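You operate a simulated robot arm through the tools that you are given. There is no shell and no other tool. Be economical: measure what you need, move in short steps, check, and stop when the job is done.

The job below is to be done with a simulated two-armed robot. You get a single attempt, and the scene is never put back.

## Task
Undo the yellow cover's thumb screw with the driver and set the housing in the red bin.
Fine: switch at OUT; the driver arm ends swung aside; set the housing down flat.

The check looks at the end state, three seconds after you hand in, the way a careful person would. Anything else that was tipped, shoved, dropped, spilled or broken makes it a failure. Lids that push on must go on centred and level and be pressed home; caps that screw on are set level and turned clockwise until they are tight.

## Robot
Two 7-joint arms with fingered hands on one trunk, on a base that drives. Base frame: it is fixed to the floor where the robot stands at the start and does not move with it; the origin is under the middle of the robot, x ahead of it, y to its left, z up; the surface under the hand at the start is at about z = 0.9. Lengths are in m, angles in rad, forces in N, time in s.
The left shoulder is at the start at [0.05, 0.17, 1.314], the right one opposite. With the tool pointing down near the work surface each hand reaches from about 0.22 to 0.74 m from the robot's upright axis, wherever it stands, measured 20 degrees to its own side. Places, roughly: blue housing [-1.25, 0.5, 1]; driver arm [0.7, 0.1, 1.2]; in-out switch [0.5, 0.1, 1]; inside of the red reject bin [0.7, 0.5, 0.9]; red cover [-1.25, 0.5, 1]; thumb screw of the red cover [-1.3, 0.4, 1]; thumb screw of the yellow cover [0.6, 0, 1]. Payload 4 kg a hand.
Tool frame (each hand has its own): the origin (TCP) lies between the finger pads and is the grasp point; the fingertips stand 0.026 m ahead of it; z points along the fingers, y is the line along which they close. The gripper opens to 0.132 m. The gripper's body begins 0.073 m behind the TCP. The gripper is a hand of 4 fingers: y runs from the thumb to the fingers, the wrist lies at [0, 0, -0.224] in the tool frame, and closing takes about 1.5 s.
Orientation is that of the tool frame in the base frame, as a unit quaternion [x, y, z, w]. With the fingers straight down and closing along the base's y, the tool's x points along the base's -x, its y along +y and its z along -z.

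## Interface
- The arms move only by the tool drive_tool. It takes "left_moves", "right_moves" or both (then of equal length, played together; a hand with none holds still); each is a list that holds one entry, the list of rows, each a list of 7 numbers: the shift along the base's x, y, z in units of 250 mm (1.0 is 250 mm), then the turn, a rotation vector about the base's x, y, z in units of 45 degrees (1.0 is 45 degrees), then the finger opening in m, from 0 to 0.132. In form: [[[x, y, z, rx, ry, rz, claw], ...]]. A call has 1 to 12 rows; each row is the pose to reach, as a shift and turn from the pose commanded when the call began. A call with a number of a shift or a turn outside -1 to 1 is refused whole. Rows are played at 5 a second. More than 0.05 m and 0.15 rad between two rows, or a gripper value outside its range, and nothing of the call is played. A pose out of reach is approached as far as the arm can. The call stops where the force on the tool passes 60 N (or 10 N more than at its start, if that is more) or the arm is blocked; 0.2 s more then pass. Each finger travels about 0.108 m/s and halts on what it meets, pressing with about 23 N; the grip force reading is that of the motor and also rises with nothing between the fingers. The clock runs only during rows and for 0.2 s after the last one: add rows that repeat a pose to give the fingers time. It gives the time, the measured TCP pose, the force on the tool (base axes), the opening and the grip force at its end, in the units of the frame above (readings bear some noise), with the torque about the TCP (base axes, N m) and any sound that the robot's microphone picked up.
- Cameras (640 x 400 px; columns grow to the right, rows downward): "scene" is now at [0.1325, 0.0042, 1.5218]; the picture's right is [0.07, -1.00, 0.00], its down [-0.27, -0.02, -0.96] and it looks along [0.96, 0.06, -0.27] (base axes); focal length 214 px, centre (320, 200). "left" rides on the left gripper at [-0.073, 0.006, -0.094] in its tool frame; the picture's right is [-0.08, -1.00, 0.00], its down [0.78, -0.06, -0.62] and it looks along [0.61, -0.05, 0.79] (tool axes); focal length 230 px, centre (320, 200). "right" rides on the right gripper at [0.073, 0.006, -0.094] in its tool frame; the picture's right is [-0.08, 1.00, 0.00], its down [-0.78, -0.06, -0.62] and it looks along [-0.61, -0.05, 0.79] (tool axes); focal length 230 px, centre (320, 200). There is no depth. A picture from a camera that has moved, and an enlarged one, comes with that camera's place and axes in the base frame and with its lens.
- camera(camera): a new picture of that camera. The clock stands still meanwhile.
- slide_trunk(by): slides the trunk up (or, below 0, down) by that many m; the arms and the scene camera ride with it, the base frame stays. It gives what a move gives, with no picture.
- drive_base(legs): drives the robot by 1 to 6 legs, each [ahead, left, turn to the left] in m, m and rad, along the robot's own axes; the way and the turn of a leg run together, so that a leg with both is an arc; at most 1.5 m and 3.142 rad a leg. The arms and the cameras ride along, it lands a little off, and it stops where it bumps. It gives what a move gives.
- hand_shape(shape, hand): the hand has 4 fingers and takes this shape, open, in about a second: jaw (thumb against the fingers, like two jaws); tri (thumb and two fingers); tip (a fingertip pinch); poke (one finger out to press); point (the index stretched); flat (the hand flat); cup (the hand cupped); fist (a fist). The gripper value then closes the fingers along that shape, each until it touches; the sizes above hold for jaw. It gives what a move gives, with no picture.
- aim_head(pan, tilt): turns the head with the scene camera to pan (to the left, within 1.396 rad either way) and tilt (down, from -0.506 to 1.204), counted from straight ahead of the robot. It gives what a move gives.
- enlarge(camera, box): a new picture of the part [left, top, right, bottom] of that camera's present view, enlarged. The clock stands still meanwhile.
- sign_off(): hands the job in; it is judged then, once.

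Work in short steps. Places have to be worked out from the pictures, the camera data and where the tool is seen: move nearer, look again, correct. Check each grasp and each placing, and mend what went wrong. You have 120 turns and 88 pictures in all, those below and enlarged ones among them. Open the grippers and draw the arms clear of the work before you hand the job in, unless the task says otherwise; then end with one line.

The tools are called after "Emit:" as name(argument=value, ...) on one line, values as JSON. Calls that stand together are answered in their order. drive_tool: Moves the arms, as the interface text tells. Its arguments: {"type":"object","properties":{"left_moves":{"type":"array"},"right_moves":{"type":"array"}},"required":[]} The other tools are called the same way: slide_trunk (by) slides the trunk up or down; hand_shape (shape, hand) gives the hand a shape; drive_base (legs) drives the base; aim_head (pan, tilt) turns the head that bears the scene camera; camera (camera) takes a picture; enlarge (camera, box) takes an enlarged picture of a part of a camera's view; sign_off () hands the job in.

At the start:

```text
time: 0.0
left_ee_pos: [0.4653, 0.357, 1.1505]
left_orientation: [0.0, 1.0, -0.001, 0.0]
left_wrist_force: [1.1, -0.8, -0.2]
left_ft_torque: [0.01, -0.02, 0.03]
left_width: 0.1319
left_gripper_force: 0.2
left_shape: jaw
right_ee_pos: [0.3073, -0.0795, 1.5284]
right_orientation: [0.0, 1.0, 0.0, 0.0]
right_wrist_force: [0.1, -0.6, -0.6]
right_ft_torque: [-0.06, -0.03, 0.03]
right_width: 0.132
right_gripper_force: 0.0
right_shape: jaw
trunk travel left (down, up): [-0.325, 0.026]
robot x, y, heading: [-0.0012, -0.0008, -0.001]
head pan, tilt: [0.066, 0.271]
```

scene: 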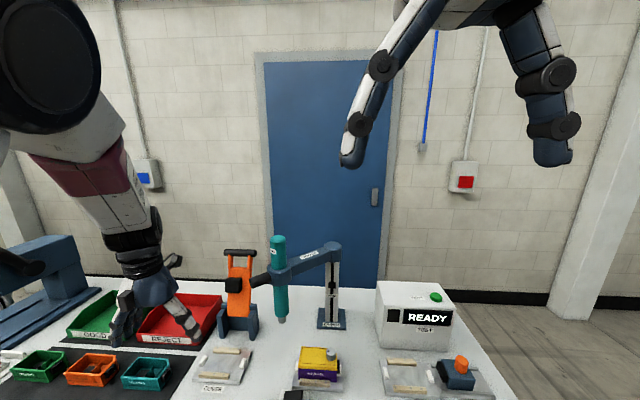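
right: 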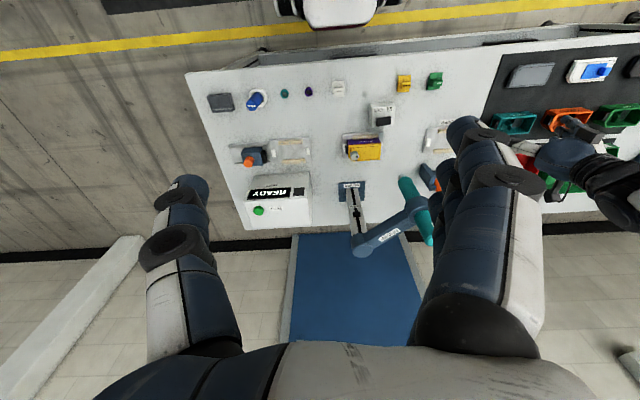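
left: 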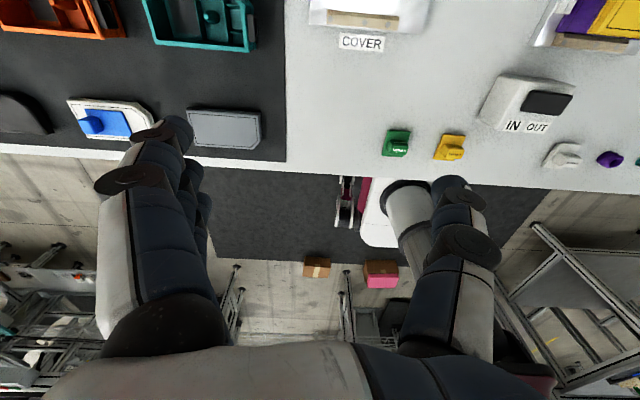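

The bench is ahead of me, with the yellow-covered purple housing in a fixture, the teal driver on a swing arm, and the IN/OUT switch near the front edge. I'll tilt the head down for a better look.

Emit:
aim_head(pan=0.1, tilt=0.75)

Emit:
camera(camera="scene")

Emit:
enlarge(camera="right", box=[220, 60, 480, 260])

```text
time: 0.9
left_ee_pos: [0.4646, 0.3573, 1.1498]
left_orientation: [0.0, 1.0, 0.0, 0.0]
left_wrist_force: [0.3, 0.3, 0.3]
left_ft_torque: [0.0, 0.01, 0.01]
left_width: 0.1315
left_gripper_force: 0.0
left_shape: jaw
right_ee_pos: [0.3075, -0.081, 1.5281]
right_orientation: [-0.001, 1.0, 0.0, 0.0]
right_wrist_force: [0.1, 0.0, 0.4]
right_ft_torque: [0.02, -0.02, 0.01]
right_width: 0.1319
right_gripper_force: 0.0
right_shape: jaw
trunk travel left (down, up): [-0.325, 0.026]
robot x, y, heading: [0.0012, 0.0003, 0.002]
head pan, tilt: [0.099, 0.75]
```

```text
84 pictures are left
camera scene: at [0.1217, 0.0062, 1.4787], right [0.1, -1.0, 0.0], down [-0.68, -0.07, -0.73], along [0.73, 0.07, -0.68], focal length 214 px, centre (320, 200)
```

scene: 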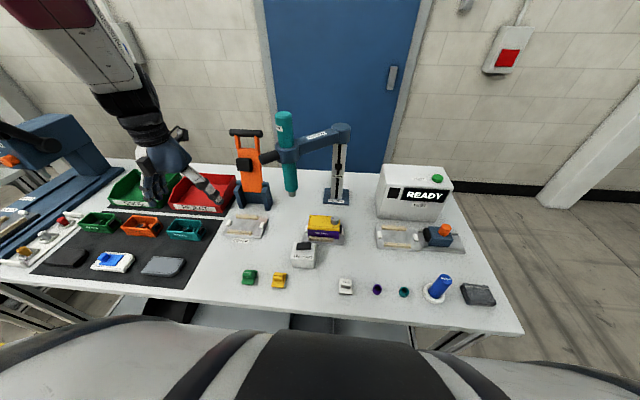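

```text
2.00 times, centred on (350, 160) of right
camera zoom: at [0.2353, -0.0754, 1.622], right [0.08, 1.0, 0.0], down [0.78, -0.06, 0.62], along [0.61, -0.05, -0.79], focal length 460 px, centre (260, 280)
```

zoom: 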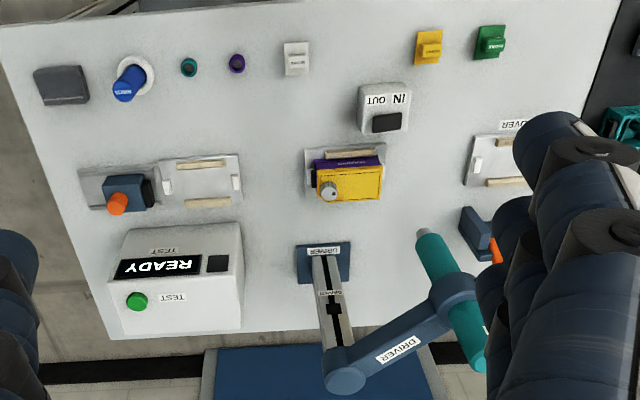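

I zoom in on the workpiece, driver, and bins to read the labels and get the geometry.

Emit:
enlarge(camera="scene", box=[200, 100, 460, 300])

Emit:
enlarge(camera="scene", box=[0, 120, 260, 290])

Emit:
enlarge(camera="scene", box=[270, 190, 370, 280])

```text
2.00 times, centred on (330, 200) of scene
camera zoom: at [0.1217, 0.0062, 1.4787], right [0.1, -1.0, 0.0], down [-0.68, -0.07, -0.73], along [0.73, 0.07, -0.68], focal length 429 px, centre (300, 200)
```

zoom: 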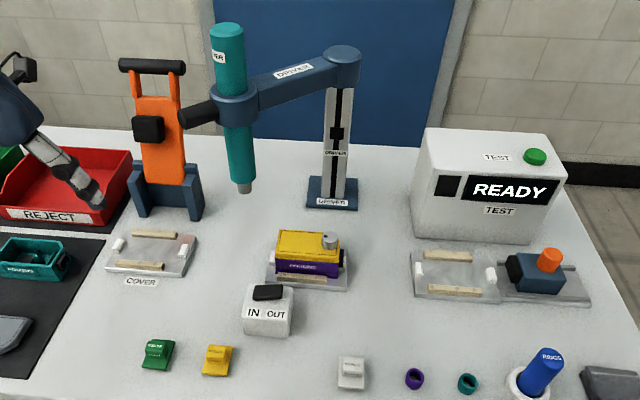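

```text
2.35 times, centred on (130, 205) of scene
camera zoom: at [0.1217, 0.0062, 1.4787], right [0.1, -1.0, 0.0], down [-0.68, -0.07, -0.73], along [0.73, 0.07, -0.68], focal length 505 px, centre (767, 188)
```

zoom: 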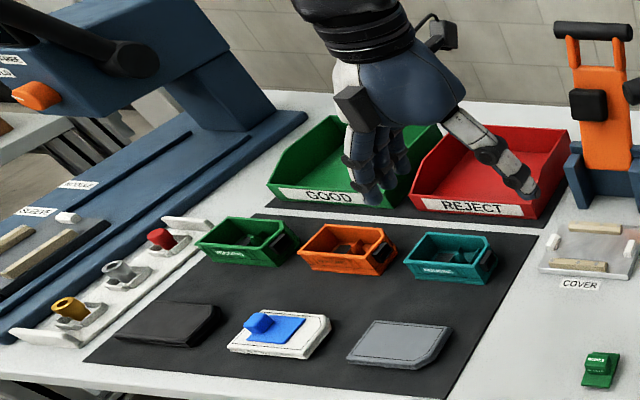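

```text
4.44 times, centred on (320, 235) of scene
camera zoom: at [0.1217, 0.0062, 1.4787], right [0.1, -1.0, 0.0], down [-0.68, -0.07, -0.73], along [0.73, 0.07, -0.68], focal length 953 px, centre (320, 44)
```

zoom: 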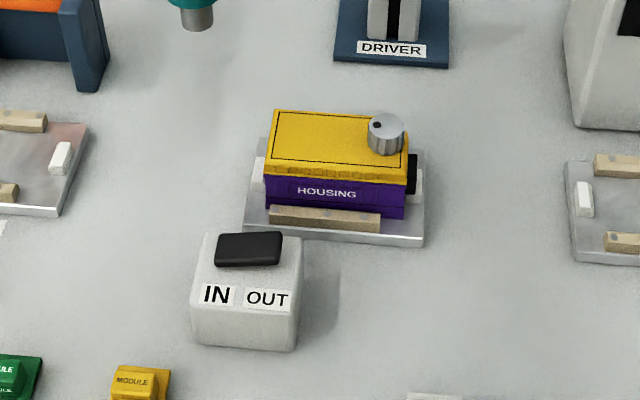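

The switch has a black rocker at about (0.476, 0.089); OUT is on the −y side. The screw is at about (0.55, 0.00), and the driver hangs at about (0.594, 0.137) with its tip near z 1.05, on a swing radius of about 0.195 that matches the screw. I shape the right hand to poke and bring it over the switch.

Emit:
hand_shape(hand="right", shape="poke")

Emit:
drive_tool(right_moves=[[[0.05, 0.07, -0.12, 0, 0, 0, 0.132], [0.1, 0.14, -0.25, 0, 0, 0, 0.132], [0.16, 0.2, -0.38, 0, 0, 0, 0.132], [0.22, 0.27, -0.5, 0, 0, 0, 0.132], [0.28, 0.33, -0.63, 0, 0, 0, 0.132], [0.34, 0.4, -0.75, 0, 0, 0, 0.132], [0.4, 0.46, -0.88, 0, 0, 0, 0.132], [0.46, 0.52, -1, 0, 0, 0, 0.132], [0.48, 0.58, -1, 0, 0, 0, 0.132], [0.48, 0.58, -1, 0, 0, 0, 0.132]]])

Emit:
camera(camera="right")

Emit:
camera(camera="scene")

```text
time: 1.8
left_ee_pos: [0.4642, 0.3581, 1.1498]
left_orientation: [0.0, 1.0, 0.0, 0.0]
left_wrist_force: [0.6, 0.7, -0.1]
left_ft_torque: [0.01, -0.01, -0.02]
left_width: 0.1318
left_gripper_force: 0.0
left_shape: jaw
right_ee_pos: [0.3073, -0.0813, 1.5283]
right_orientation: [0.0, 1.0, 0.0, 0.0]
right_wrist_force: [0.5, -0.2, -0.7]
right_ft_torque: [0.0, 0.0, -0.01]
right_width: 0.0
right_gripper_force: 0.2
right_shape: poke
trunk travel left (down, up): [-0.325, 0.026]
robot x, y, heading: [-0.001, 0.001, 0.002]
head pan, tilt: [0.099, 0.75]
```

```text
time: 4.0
left_ee_pos: [0.4661, 0.3569, 1.1509]
left_orientation: [0.0, 1.0, 0.0, 0.0]
left_wrist_force: [0.1, -0.2, 0.4]
left_ft_torque: [0.02, 0.0, 0.02]
left_width: 0.1319
left_gripper_force: 0.0
left_shape: jaw
right_ee_pos: [0.4313, 0.0648, 1.2792]
right_orientation: [0.001, 1.0, 0.0, 0.0]
right_wrist_force: [-0.3, -0.2, -0.7]
right_ft_torque: [0.02, 0.0, 0.02]
right_width: 0.0
right_gripper_force: 0.1
right_shape: poke
trunk travel left (down, up): [-0.325, 0.026]
robot x, y, heading: [0.0003, 0.0009, -0.003]
head pan, tilt: [0.099, 0.75]
```

```text
79 pictures are left
camera right: at [0.3579, 0.0699, 1.3726], right [0.08, 1.0, 0.0], down [0.79, -0.06, 0.62], along [0.61, -0.05, -0.79], focal length 230 px, centre (320, 200)
```

right: 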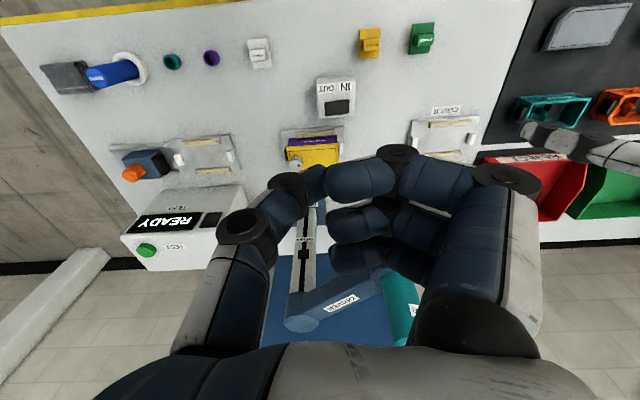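

```text
78 pictures are left
camera scene: at [0.1219, 0.0057, 1.4787], right [0.1, -1.0, 0.0], down [-0.68, -0.07, -0.73], along [0.73, 0.07, -0.68], focal length 214 px, centre (320, 200)
```

scene: 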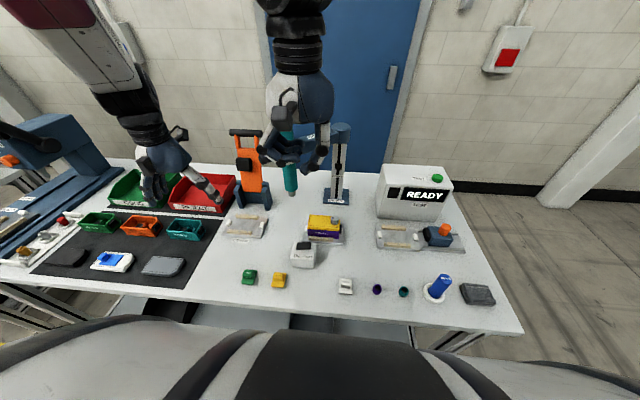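

I need to see which finger is out and where its tip is, so I enlarge both views.

Emit:
enlarge(camera="scene", box=[230, 60, 370, 280])

Emit:
enlarge(camera="right", box=[240, 60, 440, 200])

```text
1.82 times, centred on (300, 170) of scene
camera zoom: at [0.1219, 0.0057, 1.4787], right [0.1, -1.0, 0.0], down [-0.68, -0.07, -0.73], along [0.73, 0.07, -0.68], focal length 390 px, centre (356, 254)
```

zoom: 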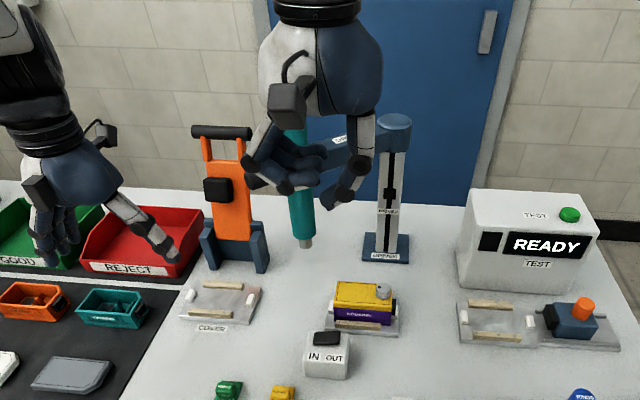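

```text
2.86 times, centred on (340, 130) of right
camera zoom: at [0.3579, 0.0699, 1.3726], right [0.08, 1.0, 0.0], down [0.79, -0.06, 0.62], along [0.61, -0.05, -0.79], focal length 657 px, centre (263, 400)
```

zoom: 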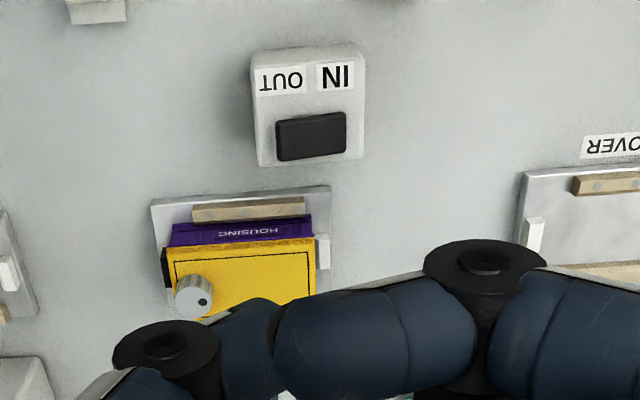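

No finger appears clearly extended in this shape, so I try "point" and look again.

Emit:
hand_shape(hand="right", shape="point")

Emit:
camera(camera="right")

Emit:
enlarge(camera="scene", box=[230, 60, 370, 280])

```text
time: 4.9
left_ee_pos: [0.4651, 0.3568, 1.1497]
left_orientation: [0.0, 1.0, 0.0, 0.0]
left_wrist_force: [-0.9, 0.8, 0.5]
left_ft_torque: [0.03, -0.04, -0.01]
left_width: 0.1315
left_gripper_force: 0.0
left_shape: jaw
right_ee_pos: [0.4313, 0.0663, 1.2797]
right_orientation: [-0.001, 1.0, 0.0, 0.0]
right_wrist_force: [0.7, 0.6, -0.4]
right_ft_torque: [-0.01, 0.01, -0.02]
right_width: 0.1261
right_gripper_force: 0.2
right_shape: point
trunk travel left (down, up): [-0.325, 0.026]
robot x, y, heading: [-0.0002, 0.0025, 0.0]
head pan, tilt: [0.099, 0.75]
```

```text
75 pictures are left
camera right: at [0.3576, 0.0702, 1.3728], right [0.08, 1.0, 0.0], down [0.78, -0.06, 0.62], along [0.61, -0.05, -0.79], focal length 230 px, centre (320, 200)
```

right: 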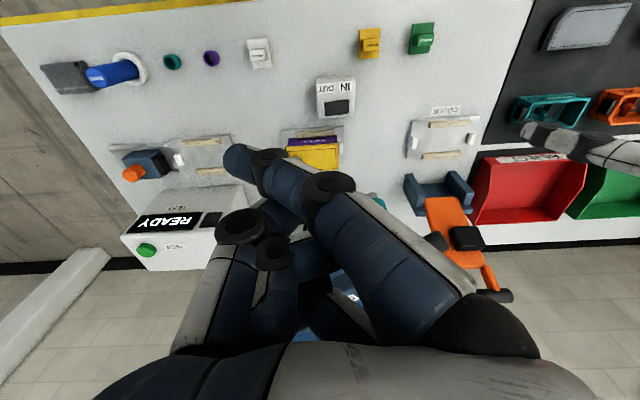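

```text
1.82 times, centred on (300, 170) of scene
camera zoom: at [0.1218, 0.0062, 1.4787], right [0.1, -1.0, 0.0], down [-0.68, -0.07, -0.73], along [0.73, 0.07, -0.68], focal length 390 px, centre (356, 254)
```

zoom: 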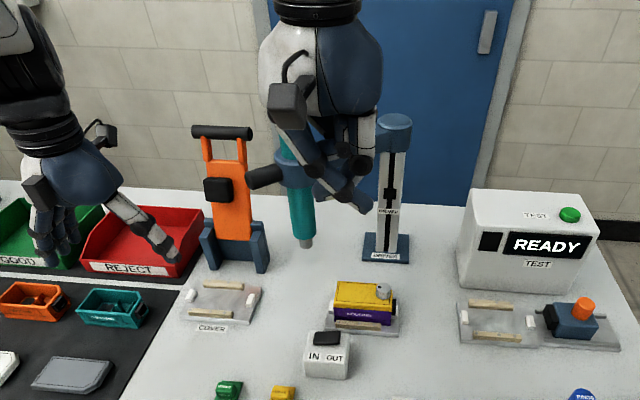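

"Point" gives a usable index; its tip sits about (−0.023, −0.040, −0.012) from the TCP. I roll 20° to steepen it and hover over the OUT half of the rocker (0.472, 0.074).

Emit:
drive_tool(right_moves=[[[0.04, 0.03, -0.15, 0.08, 0, 0, 0.132], [0.08, 0.06, -0.3, 0.16, 0, 0, 0.132], [0.12, 0.09, -0.45, 0.24, 0, 0, 0.132], [0.17, 0.12, -0.6, 0.33, 0, 0, 0.132], [0.21, 0.15, -0.72, 0.4, 0, 0, 0.132], [0.255, 0.167, -0.84, 0.45, 0, 0, 0.132], [0.255, 0.167, -0.84, 0.45, 0, 0, 0.132]]])

Emit:
camera(camera="right")

Emit:
enlarge(camera="scene", box=[250, 150, 390, 280])

```text
time: 6.5
left_ee_pos: [0.4637, 0.3578, 1.1502]
left_orientation: [0.001, 1.0, 0.0, 0.0]
left_wrist_force: [-0.3, -0.5, -0.3]
left_ft_torque: [0.02, -0.02, -0.03]
left_width: 0.1315
left_gripper_force: 0.0
left_shape: jaw
right_ee_pos: [0.4904, 0.1048, 1.0671]
right_orientation: [0.0, 0.984, 0.177, 0.0]
right_wrist_force: [0.1, 0.2, -0.5]
right_ft_torque: [-0.01, -0.01, 0.04]
right_width: 0.1261
right_gripper_force: 0.0
right_shape: point
trunk travel left (down, up): [-0.325, 0.026]
robot x, y, heading: [-0.001, 0.0015, -0.002]
head pan, tilt: [0.099, 0.75]
```

```text
73 pictures are left
camera right: at [0.4179, 0.0765, 1.1573], right [0.08, 0.94, 0.35], down [0.78, -0.27, 0.56], along [0.62, 0.23, -0.75], focal length 230 px, centre (320, 200)
```

right: 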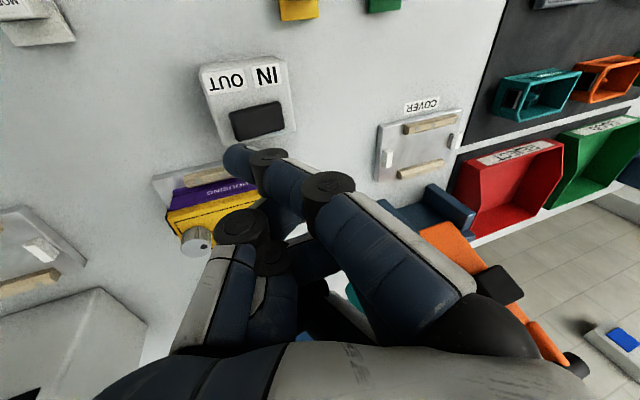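

```text
3.08 times, centred on (320, 215) of scene
camera zoom: at [0.1211, 0.0063, 1.4788], right [0.1, -1.0, 0.0], down [-0.68, -0.07, -0.73], along [0.73, 0.07, -0.68], focal length 660 px, centre (320, 154)
```

zoom: 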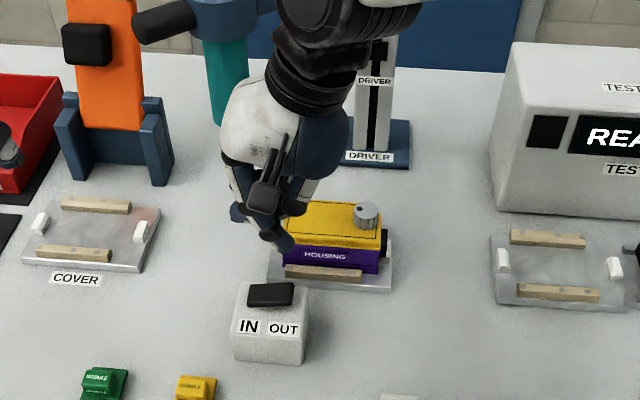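

The fingertip is near (0.467, 0.071, 1.042), right above the OUT half. I nudge it +8 mm x and +3 mm y and descend to just short of contact, then press in small steps.

Emit:
drive_tool(right_moves=[[[0.032, 0.012, -0.08, 0, 0, 0, 0.132], [0.032, 0.012, -0.2, 0, 0, 0, 0.132], [0.032, 0.012, -0.26, 0, 0, 0, 0.132], [0.032, 0.012, -0.28, 0, 0, 0, 0.132], [0.032, 0.012, -0.3, 0, 0, 0, 0.132], [0.032, 0.012, -0.31, 0, 0, 0, 0.132]]])

Emit:
enlarge(camera="scene", box=[270, 190, 370, 270])

Emit:
enlarge(camera="right", box=[160, 30, 360, 200])

```text
time: 7.9
left_ee_pos: [0.4653, 0.3577, 1.1507]
left_orientation: [0.0, 1.0, 0.001, 0.0]
left_wrist_force: [0.2, 0.8, 0.1]
left_ft_torque: [-0.01, -0.01, -0.01]
left_width: 0.1319
left_gripper_force: 0.0
left_shape: jaw
right_ee_pos: [0.5004, 0.1086, 0.9904]
right_orientation: [0.0, 0.984, 0.176, -0.001]
right_wrist_force: [1.4, 0.7, 0.2]
right_ft_torque: [0.01, -0.02, 0.0]
right_width: 0.1261
right_gripper_force: 0.1
right_shape: point
trunk travel left (down, up): [-0.325, 0.026]
robot x, y, heading: [0.0007, -0.0005, 0.003]
head pan, tilt: [0.099, 0.75]
```

```text
5.00 times, centred on (320, 230) of scene
camera zoom: at [0.1217, 0.0062, 1.4787], right [0.1, -1.0, 0.0], down [-0.68, -0.07, -0.73], along [0.73, 0.07, -0.68], focal length 1072 px, centre (320, 50)
```

zoom: 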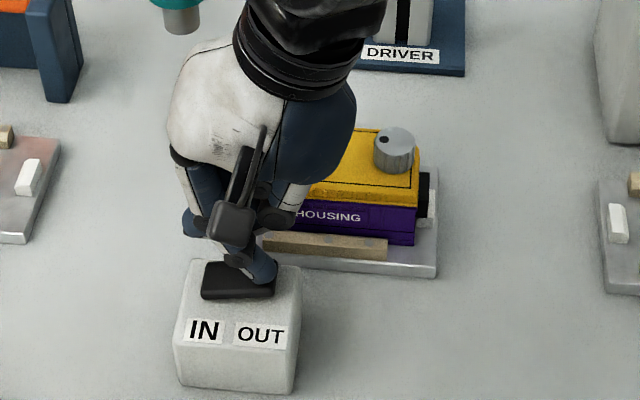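

```text
2.35 times, centred on (260, 115) of right
camera zoom: at [0.427, 0.0809, 1.0808], right [0.08, 0.94, 0.35], down [0.78, -0.27, 0.56], along [0.61, 0.23, -0.75], focal length 541 px, centre (461, 400)
```

zoom: 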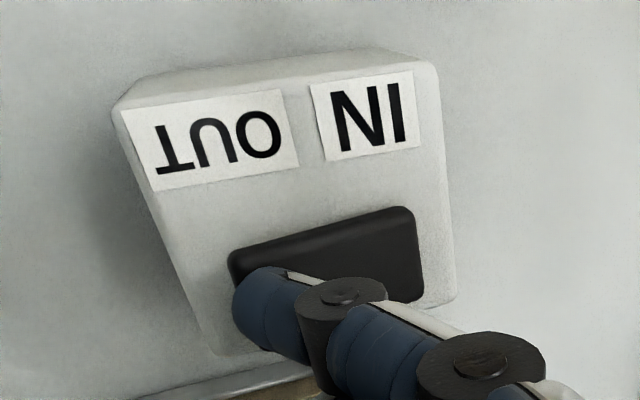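

The tip is just above the OUT end, with no contact yet. I press down in small steps.

Emit:
drive_tool(right_moves=[[[-0.02, 0.012, -0.02, 0, 0, 0, 0.132], [-0.02, 0.012, -0.035, 0, 0, 0, 0.132], [-0.02, 0.012, -0.05, 0, 0, 0, 0.132], [-0.02, 0.012, -0.065, 0, 0, 0, 0.132]]])

Emit:
enlarge(camera="right", box=[160, 30, 360, 200])

```text
time: 8.9
left_ee_pos: [0.4632, 0.3583, 1.1505]
left_orientation: [0.001, 1.0, 0.001, 0.0]
left_wrist_force: [-0.7, -0.3, 0.5]
left_ft_torque: [-0.01, 0.04, 0.01]
left_width: 0.1319
left_gripper_force: 0.0
left_shape: jaw
right_ee_pos: [0.4966, 0.1103, 0.9768]
right_orientation: [0.001, 0.984, 0.176, 0.003]
right_wrist_force: [4.0, -3.5, 26.8]
right_ft_torque: [-0.66, 0.24, 0.03]
right_width: 0.126
right_gripper_force: 0.0
right_shape: point
trunk travel left (down, up): [-0.325, 0.026]
robot x, y, heading: [0.0019, -0.0005, 0.001]
head pan, tilt: [0.099, 0.75]
```

```text
2.35 times, centred on (260, 115) of right
camera zoom: at [0.423, 0.0832, 1.0661], right [0.08, 0.93, 0.35], down [0.78, -0.27, 0.56], along [0.62, 0.23, -0.75], focal length 541 px, centre (461, 400)
```

zoom: 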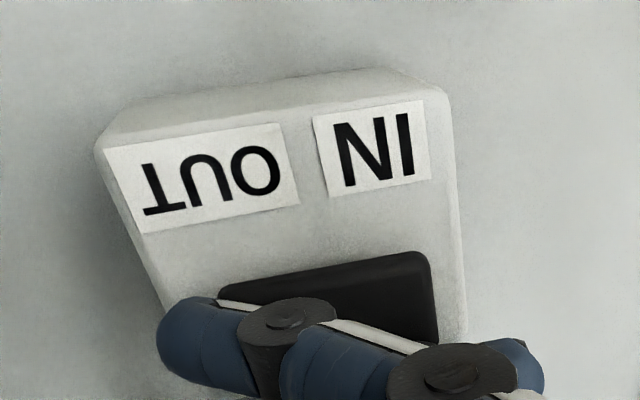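

Contact at 27 N with no sound reported. I lift and inspect the rocker's tilt.

Emit:
drive_tool(right_moves=[[[0, 0, 0.1, 0, 0, 0, 0.132], [0, -0.1, 0.28, 0, 0, 0, 0.132], [0, -0.2, 0.45, 0, 0, 0, 0.132], [0, -0.2, 0.45, 0, 0, 0, 0.132]]])

Emit:
enlarge(camera="scene", box=[280, 230, 330, 275])

Emit:
enlarge(camera="right", box=[180, 30, 380, 160])

```text
refused: row 2 steps farther than a row can; nothing moved
```

```text
8.89 times, centred on (305, 252) of scene
camera zoom: at [0.1206, 0.0053, 1.479], right [0.1, -1.0, 0.0], down [-0.68, -0.07, -0.73], along [0.73, 0.07, -0.68], focal length 1906 px, centre (453, -267)
```

zoom: 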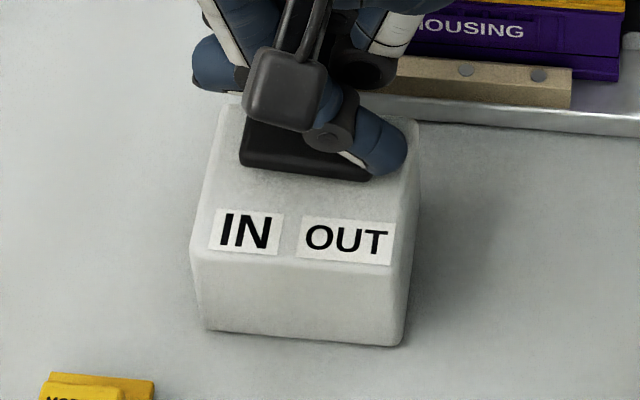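

```text
3.08 times, centred on (280, 95) of right
camera zoom: at [0.423, 0.0832, 1.0661], right [0.08, 0.93, 0.35], down [0.78, -0.27, 0.56], along [0.62, 0.23, -0.75], focal length 708 px, centre (443, 523)
```

zoom: 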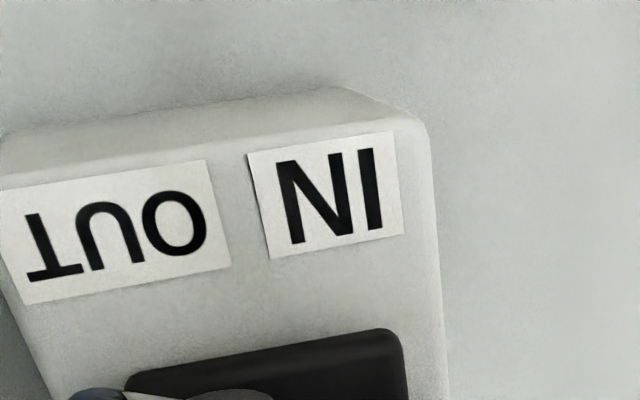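

The rocker seems to stand up on the IN side now. I lift with smaller steps and confirm.

Emit:
drive_tool(right_moves=[[[0, 0, 0.1, 0, 0, 0, 0.132], [0, -0.06, 0.24, 0, 0, 0, 0.132], [0, -0.14, 0.38, 0, 0, 0, 0.132], [0, -0.2, 0.5, 0, 0, 0, 0.132], [0, -0.2, 0.5, 0, 0, 0, 0.132]]])

Emit:
enlarge(camera="scene", box=[280, 230, 330, 275])

```text
time: 10.1
left_ee_pos: [0.4646, 0.3579, 1.1498]
left_orientation: [0.0, 1.0, 0.0, 0.0]
left_wrist_force: [-0.4, -0.2, -0.9]
left_ft_torque: [-0.01, 0.03, 0.04]
left_width: 0.1319
left_gripper_force: 0.0
left_shape: jaw
right_ee_pos: [0.4936, 0.0633, 1.0997]
right_orientation: [0.0, 0.985, 0.175, 0.0]
right_wrist_force: [0.4, -0.5, -0.4]
right_ft_torque: [0.0, 0.0, -0.02]
right_width: 0.1259
right_gripper_force: 0.1
right_shape: point
trunk travel left (down, up): [-0.325, 0.026]
robot x, y, heading: [-0.0005, 0.001, 0.002]
head pan, tilt: [0.099, 0.75]
```

```text
8.89 times, centred on (305, 252) of scene
camera zoom: at [0.1222, 0.0068, 1.4786], right [0.1, -0.99, 0.0], down [-0.68, -0.07, -0.73], along [0.73, 0.07, -0.68], focal length 1906 px, centre (453, -267)
```

zoom: 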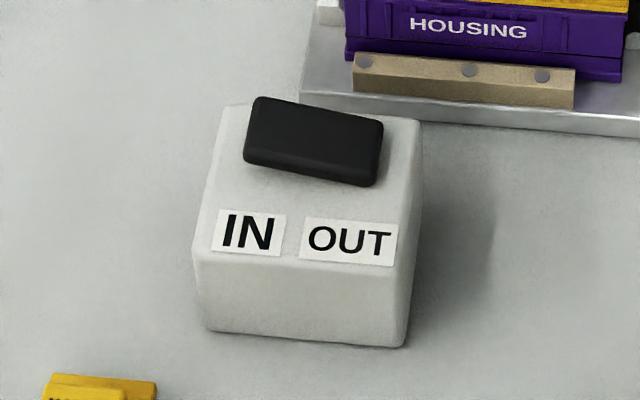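

The rocker now leans down on the OUT side, so the switch is at OUT. I raise the right hand, level it, and set it to jaw for gripping the driver body from above.

Emit:
drive_tool(right_moves=[[[-0.05, -0.05, 0.15, 0, 0, 0, 0.132], [-0.1, -0.1, 0.3, -0.1, 0, 0, 0.132], [-0.15, -0.12, 0.45, -0.2, 0, 0, 0.132], [-0.2, -0.12, 0.6, -0.3, 0, 0, 0.132], [-0.2, -0.12, 0.75, -0.4, 0, 0, 0.132], [-0.2, -0.12, 0.9, -0.45, 0, 0, 0.132], [-0.2, -0.12, 1.0, -0.45, 0, 0, 0.132], [-0.2, -0.12, 1.0, -0.45, 0, 0, 0.132]]])

Emit:
hand_shape(hand="right", shape="jaw")

Emit:
camera(camera="right")

Emit:
camera(camera="scene")

```text
time: 11.9
left_ee_pos: [0.465, 0.3572, 1.1494]
left_orientation: [0.0, 1.0, -0.001, 0.0]
left_wrist_force: [-0.6, -1.0, -0.3]
left_ft_torque: [0.04, -0.01, 0.01]
left_width: 0.1318
left_gripper_force: 0.0
left_shape: jaw
right_ee_pos: [0.4461, 0.033, 1.3495]
right_orientation: [0.0, 1.0, 0.0, 0.0]
right_wrist_force: [0.5, -0.3, -0.8]
right_ft_torque: [0.0, -0.02, -0.01]
right_width: 0.1263
right_gripper_force: 0.0
right_shape: point
trunk travel left (down, up): [-0.325, 0.026]
robot x, y, heading: [-0.0007, 0.0016, -0.001]
head pan, tilt: [0.099, 0.75]
```

```text
time: 12.8
left_ee_pos: [0.463, 0.3576, 1.1493]
left_orientation: [-0.001, 1.0, 0.001, 0.0]
left_wrist_force: [0.1, -0.8, 0.1]
left_ft_torque: [0.0, 0.04, 0.0]
left_width: 0.1318
left_gripper_force: 0.1
left_shape: jaw
right_ee_pos: [0.4452, 0.0336, 1.3505]
right_orientation: [0.0, 1.0, 0.0, -0.001]
right_wrist_force: [0.0, 0.0, 0.2]
right_ft_torque: [-0.01, 0.01, 0.02]
right_width: 0.132
right_gripper_force: 0.0
right_shape: jaw
trunk travel left (down, up): [-0.325, 0.026]
robot x, y, heading: [-0.0, 0.0006, -0.004]
head pan, tilt: [0.099, 0.75]
```

```text
65 pictures are left
camera right: at [0.3728, 0.0381, 1.4428], right [0.08, 1.0, 0.0], down [0.78, -0.06, 0.62], along [0.61, -0.05, -0.79], focal length 230 px, centre (320, 200)
```

right: 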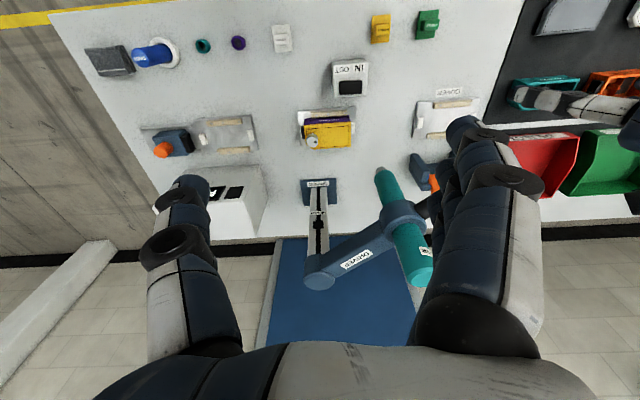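

```text
64 pictures are left
camera scene: at [0.1218, 0.0062, 1.4787], right [0.1, -1.0, 0.0], down [-0.68, -0.07, -0.73], along [0.73, 0.07, -0.68], focal length 214 px, centre (320, 200)
```

scene: 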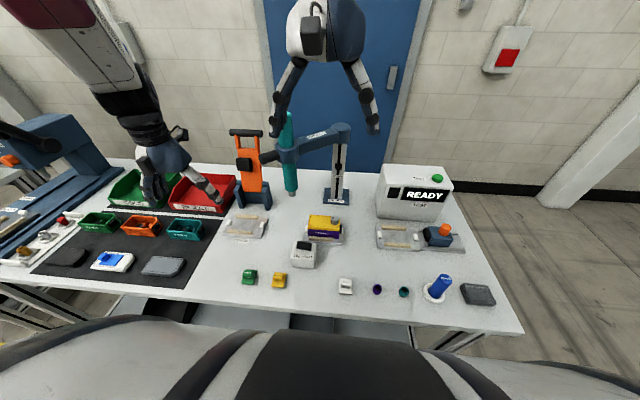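

The driver axis from both views is about (0.597, 0.131), with the top at z≈1.29 and the ring near z 1.19. I move the open right jaw above it, yawed −20°.

Emit:
drive_tool(right_moves=[[[0.12, 0.08, 0.0, 0, 0, -0.1, 0.132], [0.24, 0.16, 0.02, 0, 0, -0.2, 0.132], [0.36, 0.24, 0.02, 0, 0, -0.3, 0.132], [0.48, 0.32, 0.02, 0, 0, -0.4, 0.132], [0.608, 0.39, 0.02, 0, 0, -0.45, 0.132], [0.608, 0.39, 0.02, 0, 0, -0.45, 0.132]]])

Emit:
camera(camera="right")

Emit:
enlarge(camera="scene", box=[220, 20, 400, 220])

```text
time: 14.4
left_ee_pos: [0.4629, 0.3558, 1.1512]
left_orientation: [0.0, 1.0, 0.0, 0.001]
left_wrist_force: [0.1, -0.8, 0.6]
left_ft_torque: [0.01, -0.03, 0.01]
left_width: 0.132
left_gripper_force: 0.1
left_shape: jaw
right_ee_pos: [0.5688, 0.0747, 1.3276]
right_orientation: [0.192, 0.981, 0.01, -0.006]
right_wrist_force: [0.0, 0.8, 0.1]
right_ft_torque: [0.06, -0.04, -0.01]
right_width: 0.1322
right_gripper_force: 0.2
right_shape: jaw
right hand out of reach, approached as far as the arm can: row 4, 5, 6
trunk travel left (down, up): [-0.325, 0.026]
robot x, y, heading: [0.0003, -0.0007, -0.004]
head pan, tilt: [0.099, 0.75]
stopped in row 6 (right hand): the arm was blocked; the commanded pose is now the measured one
```

```text
63 pictures are left
camera right: at [0.5031, 0.1051, 1.4226], right [0.45, 0.89, 0.02], down [0.71, -0.37, 0.6], along [0.54, -0.26, -0.8], focal length 230 px, centre (320, 200)
```

right: 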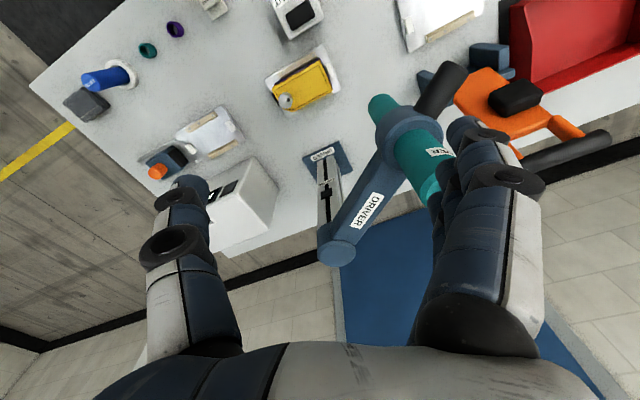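

```text
2.00 times, centred on (310, 120) of scene
camera zoom: at [0.1197, 0.0054, 1.4789], right [0.1, -0.99, 0.0], down [-0.68, -0.07, -0.73], along [0.73, 0.07, -0.68], focal length 429 px, centre (340, 360)
```

zoom: 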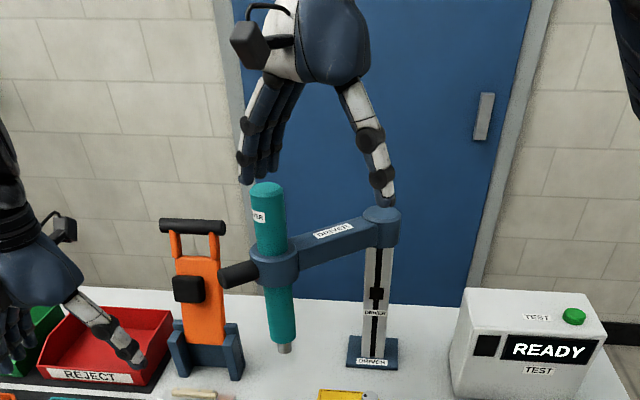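

The right arm runs out of reach there, but the left shoulder is closer to the driver. I retreat the right hand up and back, and bring the left hand up toward the driver.

Emit:
drive_tool(right_moves=[[[-0.1, 0, 0.08, 0, 0, 0.1, 0.132], [-0.22, -0.08, 0.12, 0, 0, 0.2, 0.132], [-0.36, -0.16, 0.12, 0, 0, 0.3, 0.132], [-0.5, -0.26, 0.12, 0, 0, 0.4, 0.132], [-0.62, -0.4, 0.12, 0, 0, 0.43, 0.132], [-0.72, -0.54, 0.12, 0, 0, 0.43, 0.132], [-0.82, -0.68, 0.12, 0, 0, 0.43, 0.132], [-0.9, -0.82, 0.12, 0, 0, 0.43, 0.132], [-0.98, -0.96, 0.12, 0, 0, 0.43, 0.132], [-0.98, -0.96, 0.12, 0, 0, 0.43, 0.132]]], left_moves=[[[0, 0, 0.1, 0, 0, 0, 0.132], [0, 0, 0.2, 0, 0, 0, 0.132], [0, 0, 0.3, 0, 0, 0, 0.132], [0, 0, 0.4, 0, 0, 0, 0.132], [0, 0, 0.5, 0, 0, 0, 0.132], [0, -0.1, 0.6, 0, 0, -0.1, 0.132], [0, -0.2, 0.7, 0, 0, -0.2, 0.132], [0, -0.3, 0.78, 0, 0, -0.3, 0.132], [0, -0.4, 0.8, 0, 0, -0.4, 0.132], [0, -0.4, 0.8, 0, 0, -0.45, 0.132]]])

Emit:
camera(camera="scene")

```text
time: 16.6
left_ee_pos: [0.4617, 0.2601, 1.3509]
left_orientation: [0.177, 0.984, 0.0, -0.001]
left_wrist_force: [0.2, 0.7, -0.5]
left_ft_torque: [-0.05, 0.02, 0.01]
left_width: 0.1321
left_gripper_force: 0.0
left_shape: jaw
right_ee_pos: [0.3247, -0.1577, 1.3557]
right_orientation: [0.022, 1.0, 0.005, -0.008]
right_wrist_force: [-0.1, 0.0, 0.3]
right_ft_torque: [-0.01, -0.01, -0.02]
right_width: 0.1316
right_gripper_force: 0.0
right_shape: jaw
trunk travel left (down, up): [-0.325, 0.026]
robot x, y, heading: [-0.004, -0.0006, 0.003]
head pan, tilt: [0.099, 0.75]
```

```text
61 pictures are left
camera scene: at [0.1223, 0.0088, 1.4786], right [0.1, -0.99, 0.0], down [-0.68, -0.07, -0.73], along [0.73, 0.07, -0.68], focal length 214 px, centre (320, 200)
```

scene: 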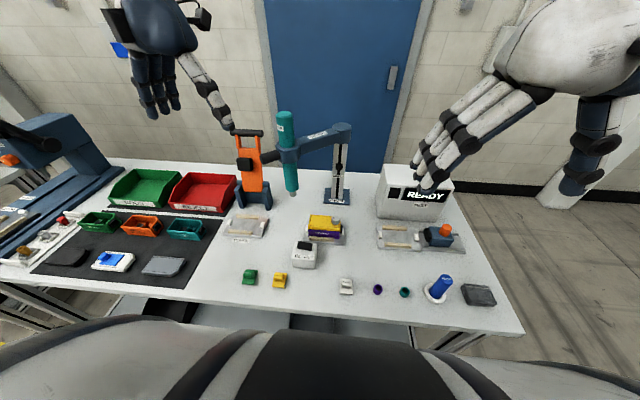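

The left hand is clear. I move it over the driver axis at z≈1.35.

Emit:
drive_tool(left_moves=[[[0.1, -0.1, 0, 0, 0, 0, 0.132], [0.2, -0.2, 0, 0, 0, 0, 0.132], [0.3, -0.3, 0, 0, 0, 0, 0.132], [0.4, -0.4, 0, 0, 0, 0, 0.132], [0.48, -0.46, 0, 0, 0, 0, 0.132], [0.54, -0.516, 0, 0, 0, 0, 0.132], [0.54, -0.516, 0, 0, 0, 0, 0.132]]])

Emit:
camera(camera="left")

Emit:
enlarge(camera="scene", box=[200, 20, 380, 220])

```text
time: 18.2
left_ee_pos: [0.5994, 0.1278, 1.35]
left_orientation: [0.175, 0.985, 0.0, 0.0]
left_wrist_force: [0.3, -0.8, 0.6]
left_ft_torque: [-0.01, -0.01, 0.01]
left_width: 0.1321
left_gripper_force: 0.2
left_shape: jaw
right_ee_pos: [0.3231, -0.1592, 1.3552]
right_orientation: [0.02, 1.0, 0.005, -0.007]
right_wrist_force: [-0.7, 0.1, 0.3]
right_ft_torque: [0.05, -0.01, 0.03]
right_width: 0.1319
right_gripper_force: 0.1
right_shape: jaw
trunk travel left (down, up): [-0.325, 0.026]
robot x, y, heading: [-0.0027, 0.0019, -0.006]
head pan, tilt: [0.099, 0.75]
```

```text
60 pictures are left
camera left: at [0.6699, 0.1086, 1.4418], right [-0.27, -0.96, 0.0], down [-0.76, 0.21, 0.62], along [-0.59, 0.17, -0.79], focal length 230 px, centre (320, 200)
```

left: 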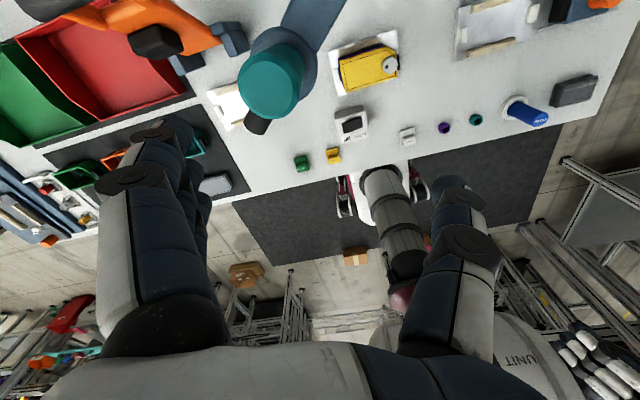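

```text
2.00 times, centred on (290, 120) of scene
camera zoom: at [0.1213, 0.0065, 1.4788], right [0.1, -0.99, 0.0], down [-0.68, -0.07, -0.73], along [0.73, 0.07, -0.68], focal length 429 px, centre (380, 360)
```

zoom: 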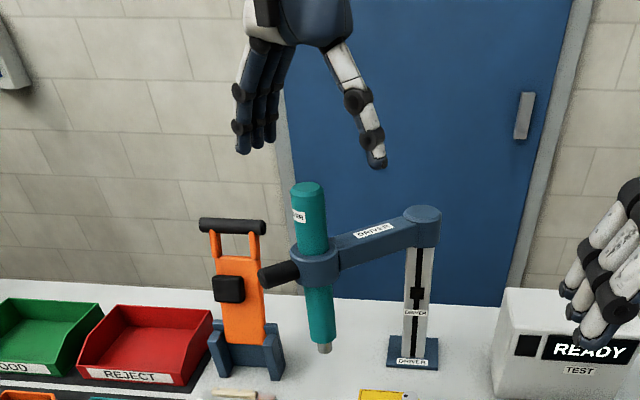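

Retriangulating with the left camera puts the driver axis at about (0.65, 0.148), top z≈1.267, tip z≈0.997. The pivot comes out at (0.756, 0.006) with radius 0.177, and the screw at (0.581, 0.005, 0.965), which lies on that circle. I shift the left hand over the corrected axis.

Emit:
drive_tool(left_moves=[[[0.07, 0.03, -0.05, 0, 0, 0, 0.132], [0.14, 0.06, -0.1, 0, 0, 0, 0.132], [0.2, 0.08, -0.14, 0, 0, 0, 0.132], [0.2, 0.08, -0.14, 0, 0, 0, 0.132], [0.2, 0.08, -0.14, 0, 0, 0, 0.132]]])

Emit:
camera(camera="left")

Emit:
enlarge(camera="scene", box=[200, 20, 380, 220])

```text
time: 19.4
left_ee_pos: [0.6496, 0.1487, 1.3162]
left_orientation: [0.176, 0.984, 0.0, 0.0]
left_wrist_force: [-0.1, 0.5, -0.1]
left_ft_torque: [0.0, 0.02, -0.02]
left_width: 0.132
left_gripper_force: 0.0
left_shape: jaw
right_ee_pos: [0.3237, -0.1588, 1.3537]
right_orientation: [0.021, 1.0, 0.006, -0.007]
right_wrist_force: [-0.3, 0.3, 0.3]
right_ft_torque: [-0.03, 0.02, 0.01]
right_width: 0.132
right_gripper_force: 0.0
right_shape: jaw
trunk travel left (down, up): [-0.325, 0.026]
robot x, y, heading: [-0.0023, 0.0028, 0.001]
head pan, tilt: [0.099, 0.75]
```

```text
58 pictures are left
camera left: at [0.7206, 0.1294, 1.4092], right [-0.27, -0.96, 0.0], down [-0.76, 0.21, 0.62], along [-0.59, 0.17, -0.79], focal length 230 px, centre (320, 200)
```

left: 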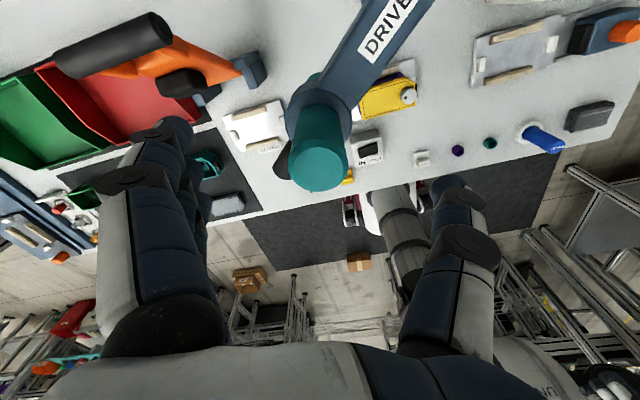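

```text
2.00 times, centred on (290, 120) of scene
camera zoom: at [0.1223, 0.0064, 1.4786], right [0.1, -0.99, 0.0], down [-0.68, -0.07, -0.73], along [0.73, 0.07, -0.68], focal length 429 px, centre (380, 360)
```

zoom: 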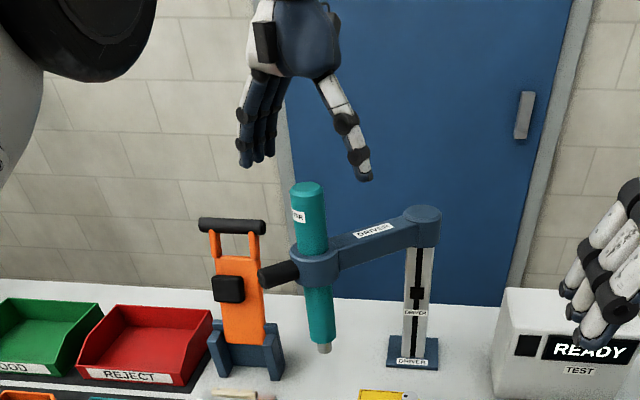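

Well centred over the driver. I descend 0.09 to z≈1.225 and close.

Emit:
drive_tool(left_moves=[[[-0.008, 0.008, -0.12, 0, 0, 0, 0.132], [-0.01, 0.012, -0.24, 0, 0, 0, 0.132], [-0.01, 0.012, -0.36, 0, 0, 0, 0.132], [-0.01, 0.012, -0.36, 0, 0, 0, 0.1], [-0.01, 0.012, -0.36, 0, 0, 0, 0.06], [-0.01, 0.012, -0.36, 0, 0, 0, 0.03], [-0.01, 0.012, -0.36, 0, 0, 0, 0.02], [-0.01, 0.012, -0.36, 0, 0, 0, 0.02], [-0.01, 0.012, -0.36, 0, 0, 0, 0.02], [-0.01, 0.012, -0.36, 0, 0, 0, 0.02]]])

Emit:
camera(camera="left")

Emit:
enlarge(camera="scene", box=[200, 20, 380, 220])

```text
time: 21.6
left_ee_pos: [0.6482, 0.1524, 1.2271]
left_orientation: [0.177, 0.984, -0.001, 0.0]
left_wrist_force: [-0.7, -4.9, -3.7]
left_ft_torque: [-0.07, 0.02, -0.04]
left_width: 0.0236
left_gripper_force: 22.8
left_shape: jaw
right_ee_pos: [0.3239, -0.1588, 1.3532]
right_orientation: [0.021, 1.0, 0.007, -0.008]
right_wrist_force: [0.3, 0.2, 0.5]
right_ft_torque: [0.0, 0.01, 0.05]
right_width: 0.132
right_gripper_force: 0.0
right_shape: jaw
trunk travel left (down, up): [-0.325, 0.026]
robot x, y, heading: [0.0004, -0.0, -0.004]
head pan, tilt: [0.099, 0.75]
```

```text
56 pictures are left
camera left: at [0.719, 0.1326, 1.3193], right [-0.27, -0.96, 0.0], down [-0.76, 0.21, 0.62], along [-0.59, 0.17, -0.79], focal length 230 px, centre (320, 200)
```

left: 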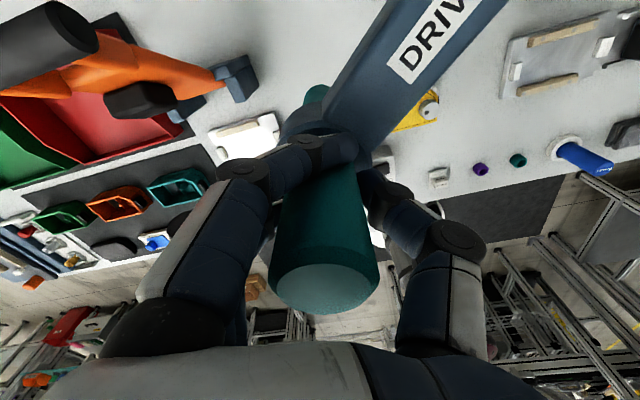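

```text
2.00 times, centred on (290, 120) of scene
camera zoom: at [0.122, 0.0054, 1.4787], right [0.1, -1.0, 0.0], down [-0.68, -0.07, -0.73], along [0.73, 0.07, -0.68], focal length 429 px, centre (380, 360)
```

zoom: 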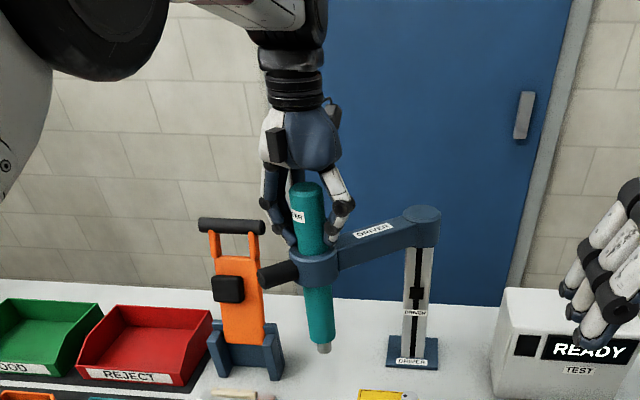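

The driver body is gripped firmly. I swing it along the arc about the pivot, first half.

Emit:
drive_tool(left_moves=[[[-0.064, -0.053, 0, 0, 0, 0.147, 0.02], [-0.125, -0.118, 0, 0, 0, 0.3, 0.02], [-0.178, -0.188, 0, 0, 0, 0.458, 0.02], [-0.216, -0.254, 0, 0, 0, 0.59, 0.02], [-0.216, -0.254, 0, 0, 0, 0.59, 0.02]]])

Emit:
camera(camera="scene")

```text
time: 22.8
left_ee_pos: [0.6024, 0.1061, 1.2255]
left_orientation: [-0.077, 0.997, -0.021, -0.006]
left_wrist_force: [26.0, -16.7, 2.3]
left_ft_torque: [-0.24, -0.01, -0.22]
left_width: 0.0253
left_gripper_force: 22.8
left_shape: jaw
right_ee_pos: [0.3273, -0.1615, 1.353]
right_orientation: [0.021, 1.0, 0.007, -0.01]
right_wrist_force: [0.3, 0.0, 0.6]
right_ft_torque: [-0.01, 0.02, -0.02]
right_width: 0.1321
right_gripper_force: 0.1
right_shape: jaw
trunk travel left (down, up): [-0.325, 0.026]
robot x, y, heading: [0.0022, 0.0016, 0.002]
head pan, tilt: [0.099, 0.75]
```

```text
54 pictures are left
camera scene: at [0.1267, 0.0032, 1.4783], right [0.1, -1.0, 0.0], down [-0.68, -0.07, -0.73], along [0.73, 0.07, -0.68], focal length 214 px, centre (320, 200)
```

scene: 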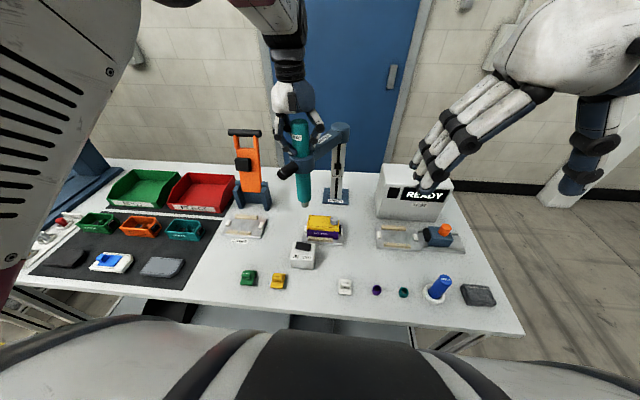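

The arm swings freely; a fit of both points puts the pivot at about (0.749, 0.0065) with r≈0.177, so the end target is about (0.572, 0.007). I continue the arc.

Emit:
drive_tool(left_moves=[[[-0.02, -0.04, 0, 0, 0, 0.05, 0.02], [-0.043, -0.086, 0, 0, 0, 0.12, 0.02], [-0.068, -0.169, 0, 0, 0, 0.25, 0.02], [-0.081, -0.242, 0, 0, 0, 0.36, 0.02], [-0.086, -0.303, 0, 0, 0, 0.45, 0.02], [-0.086, -0.303, 0, 0, 0, 0.45, 0.02]]])

Emit:
camera(camera="left")

Emit:
enlarge(camera="scene", box=[250, 90, 400, 270])

```text
time: 24.2
left_ee_pos: [0.5832, 0.0374, 1.231]
left_orientation: [-0.259, 0.965, -0.027, -0.015]
left_wrist_force: [-9.6, 3.6, -27.7]
left_ft_torque: [0.01, 0.2, 0.11]
left_width: 0.0198
left_gripper_force: 23.3
left_shape: jaw
right_ee_pos: [0.3243, -0.1581, 1.354]
right_orientation: [0.021, 1.0, 0.005, -0.008]
right_wrist_force: [-0.4, 0.4, -0.2]
right_ft_torque: [0.02, -0.01, 0.0]
right_width: 0.1318
right_gripper_force: 0.0
right_shape: jaw
trunk travel left (down, up): [-0.325, 0.026]
robot x, y, heading: [-0.0021, -0.0003, 0.001]
head pan, tilt: [0.099, 0.75]
```

```text
53 pictures are left
camera left: at [0.6447, 0.0861, 1.3191], right [0.57, -0.82, 0.04], down [-0.64, -0.41, 0.65], along [-0.52, -0.4, -0.76], focal length 230 px, centre (320, 200)
```

left: 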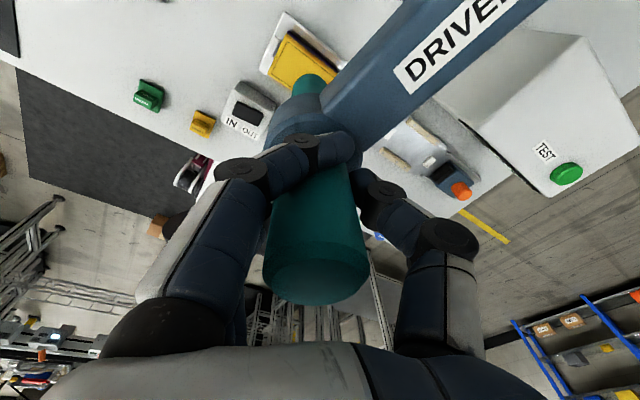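

```text
2.22 times, centred on (325, 180) of scene
camera zoom: at [0.1226, 0.0073, 1.4784], right [0.1, -0.99, 0.0], down [-0.68, -0.07, -0.73], along [0.73, 0.07, -0.68], focal length 477 px, centre (309, 244)
```

zoom: 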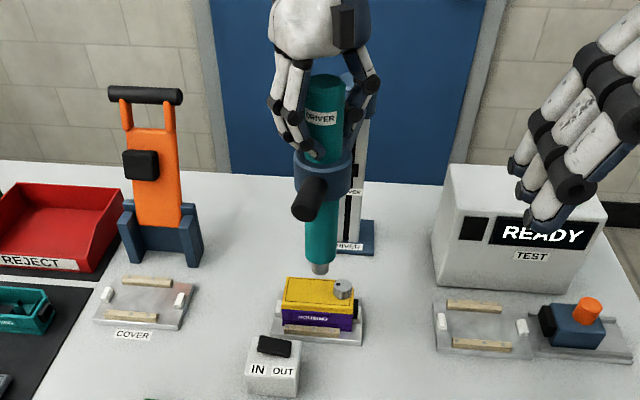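

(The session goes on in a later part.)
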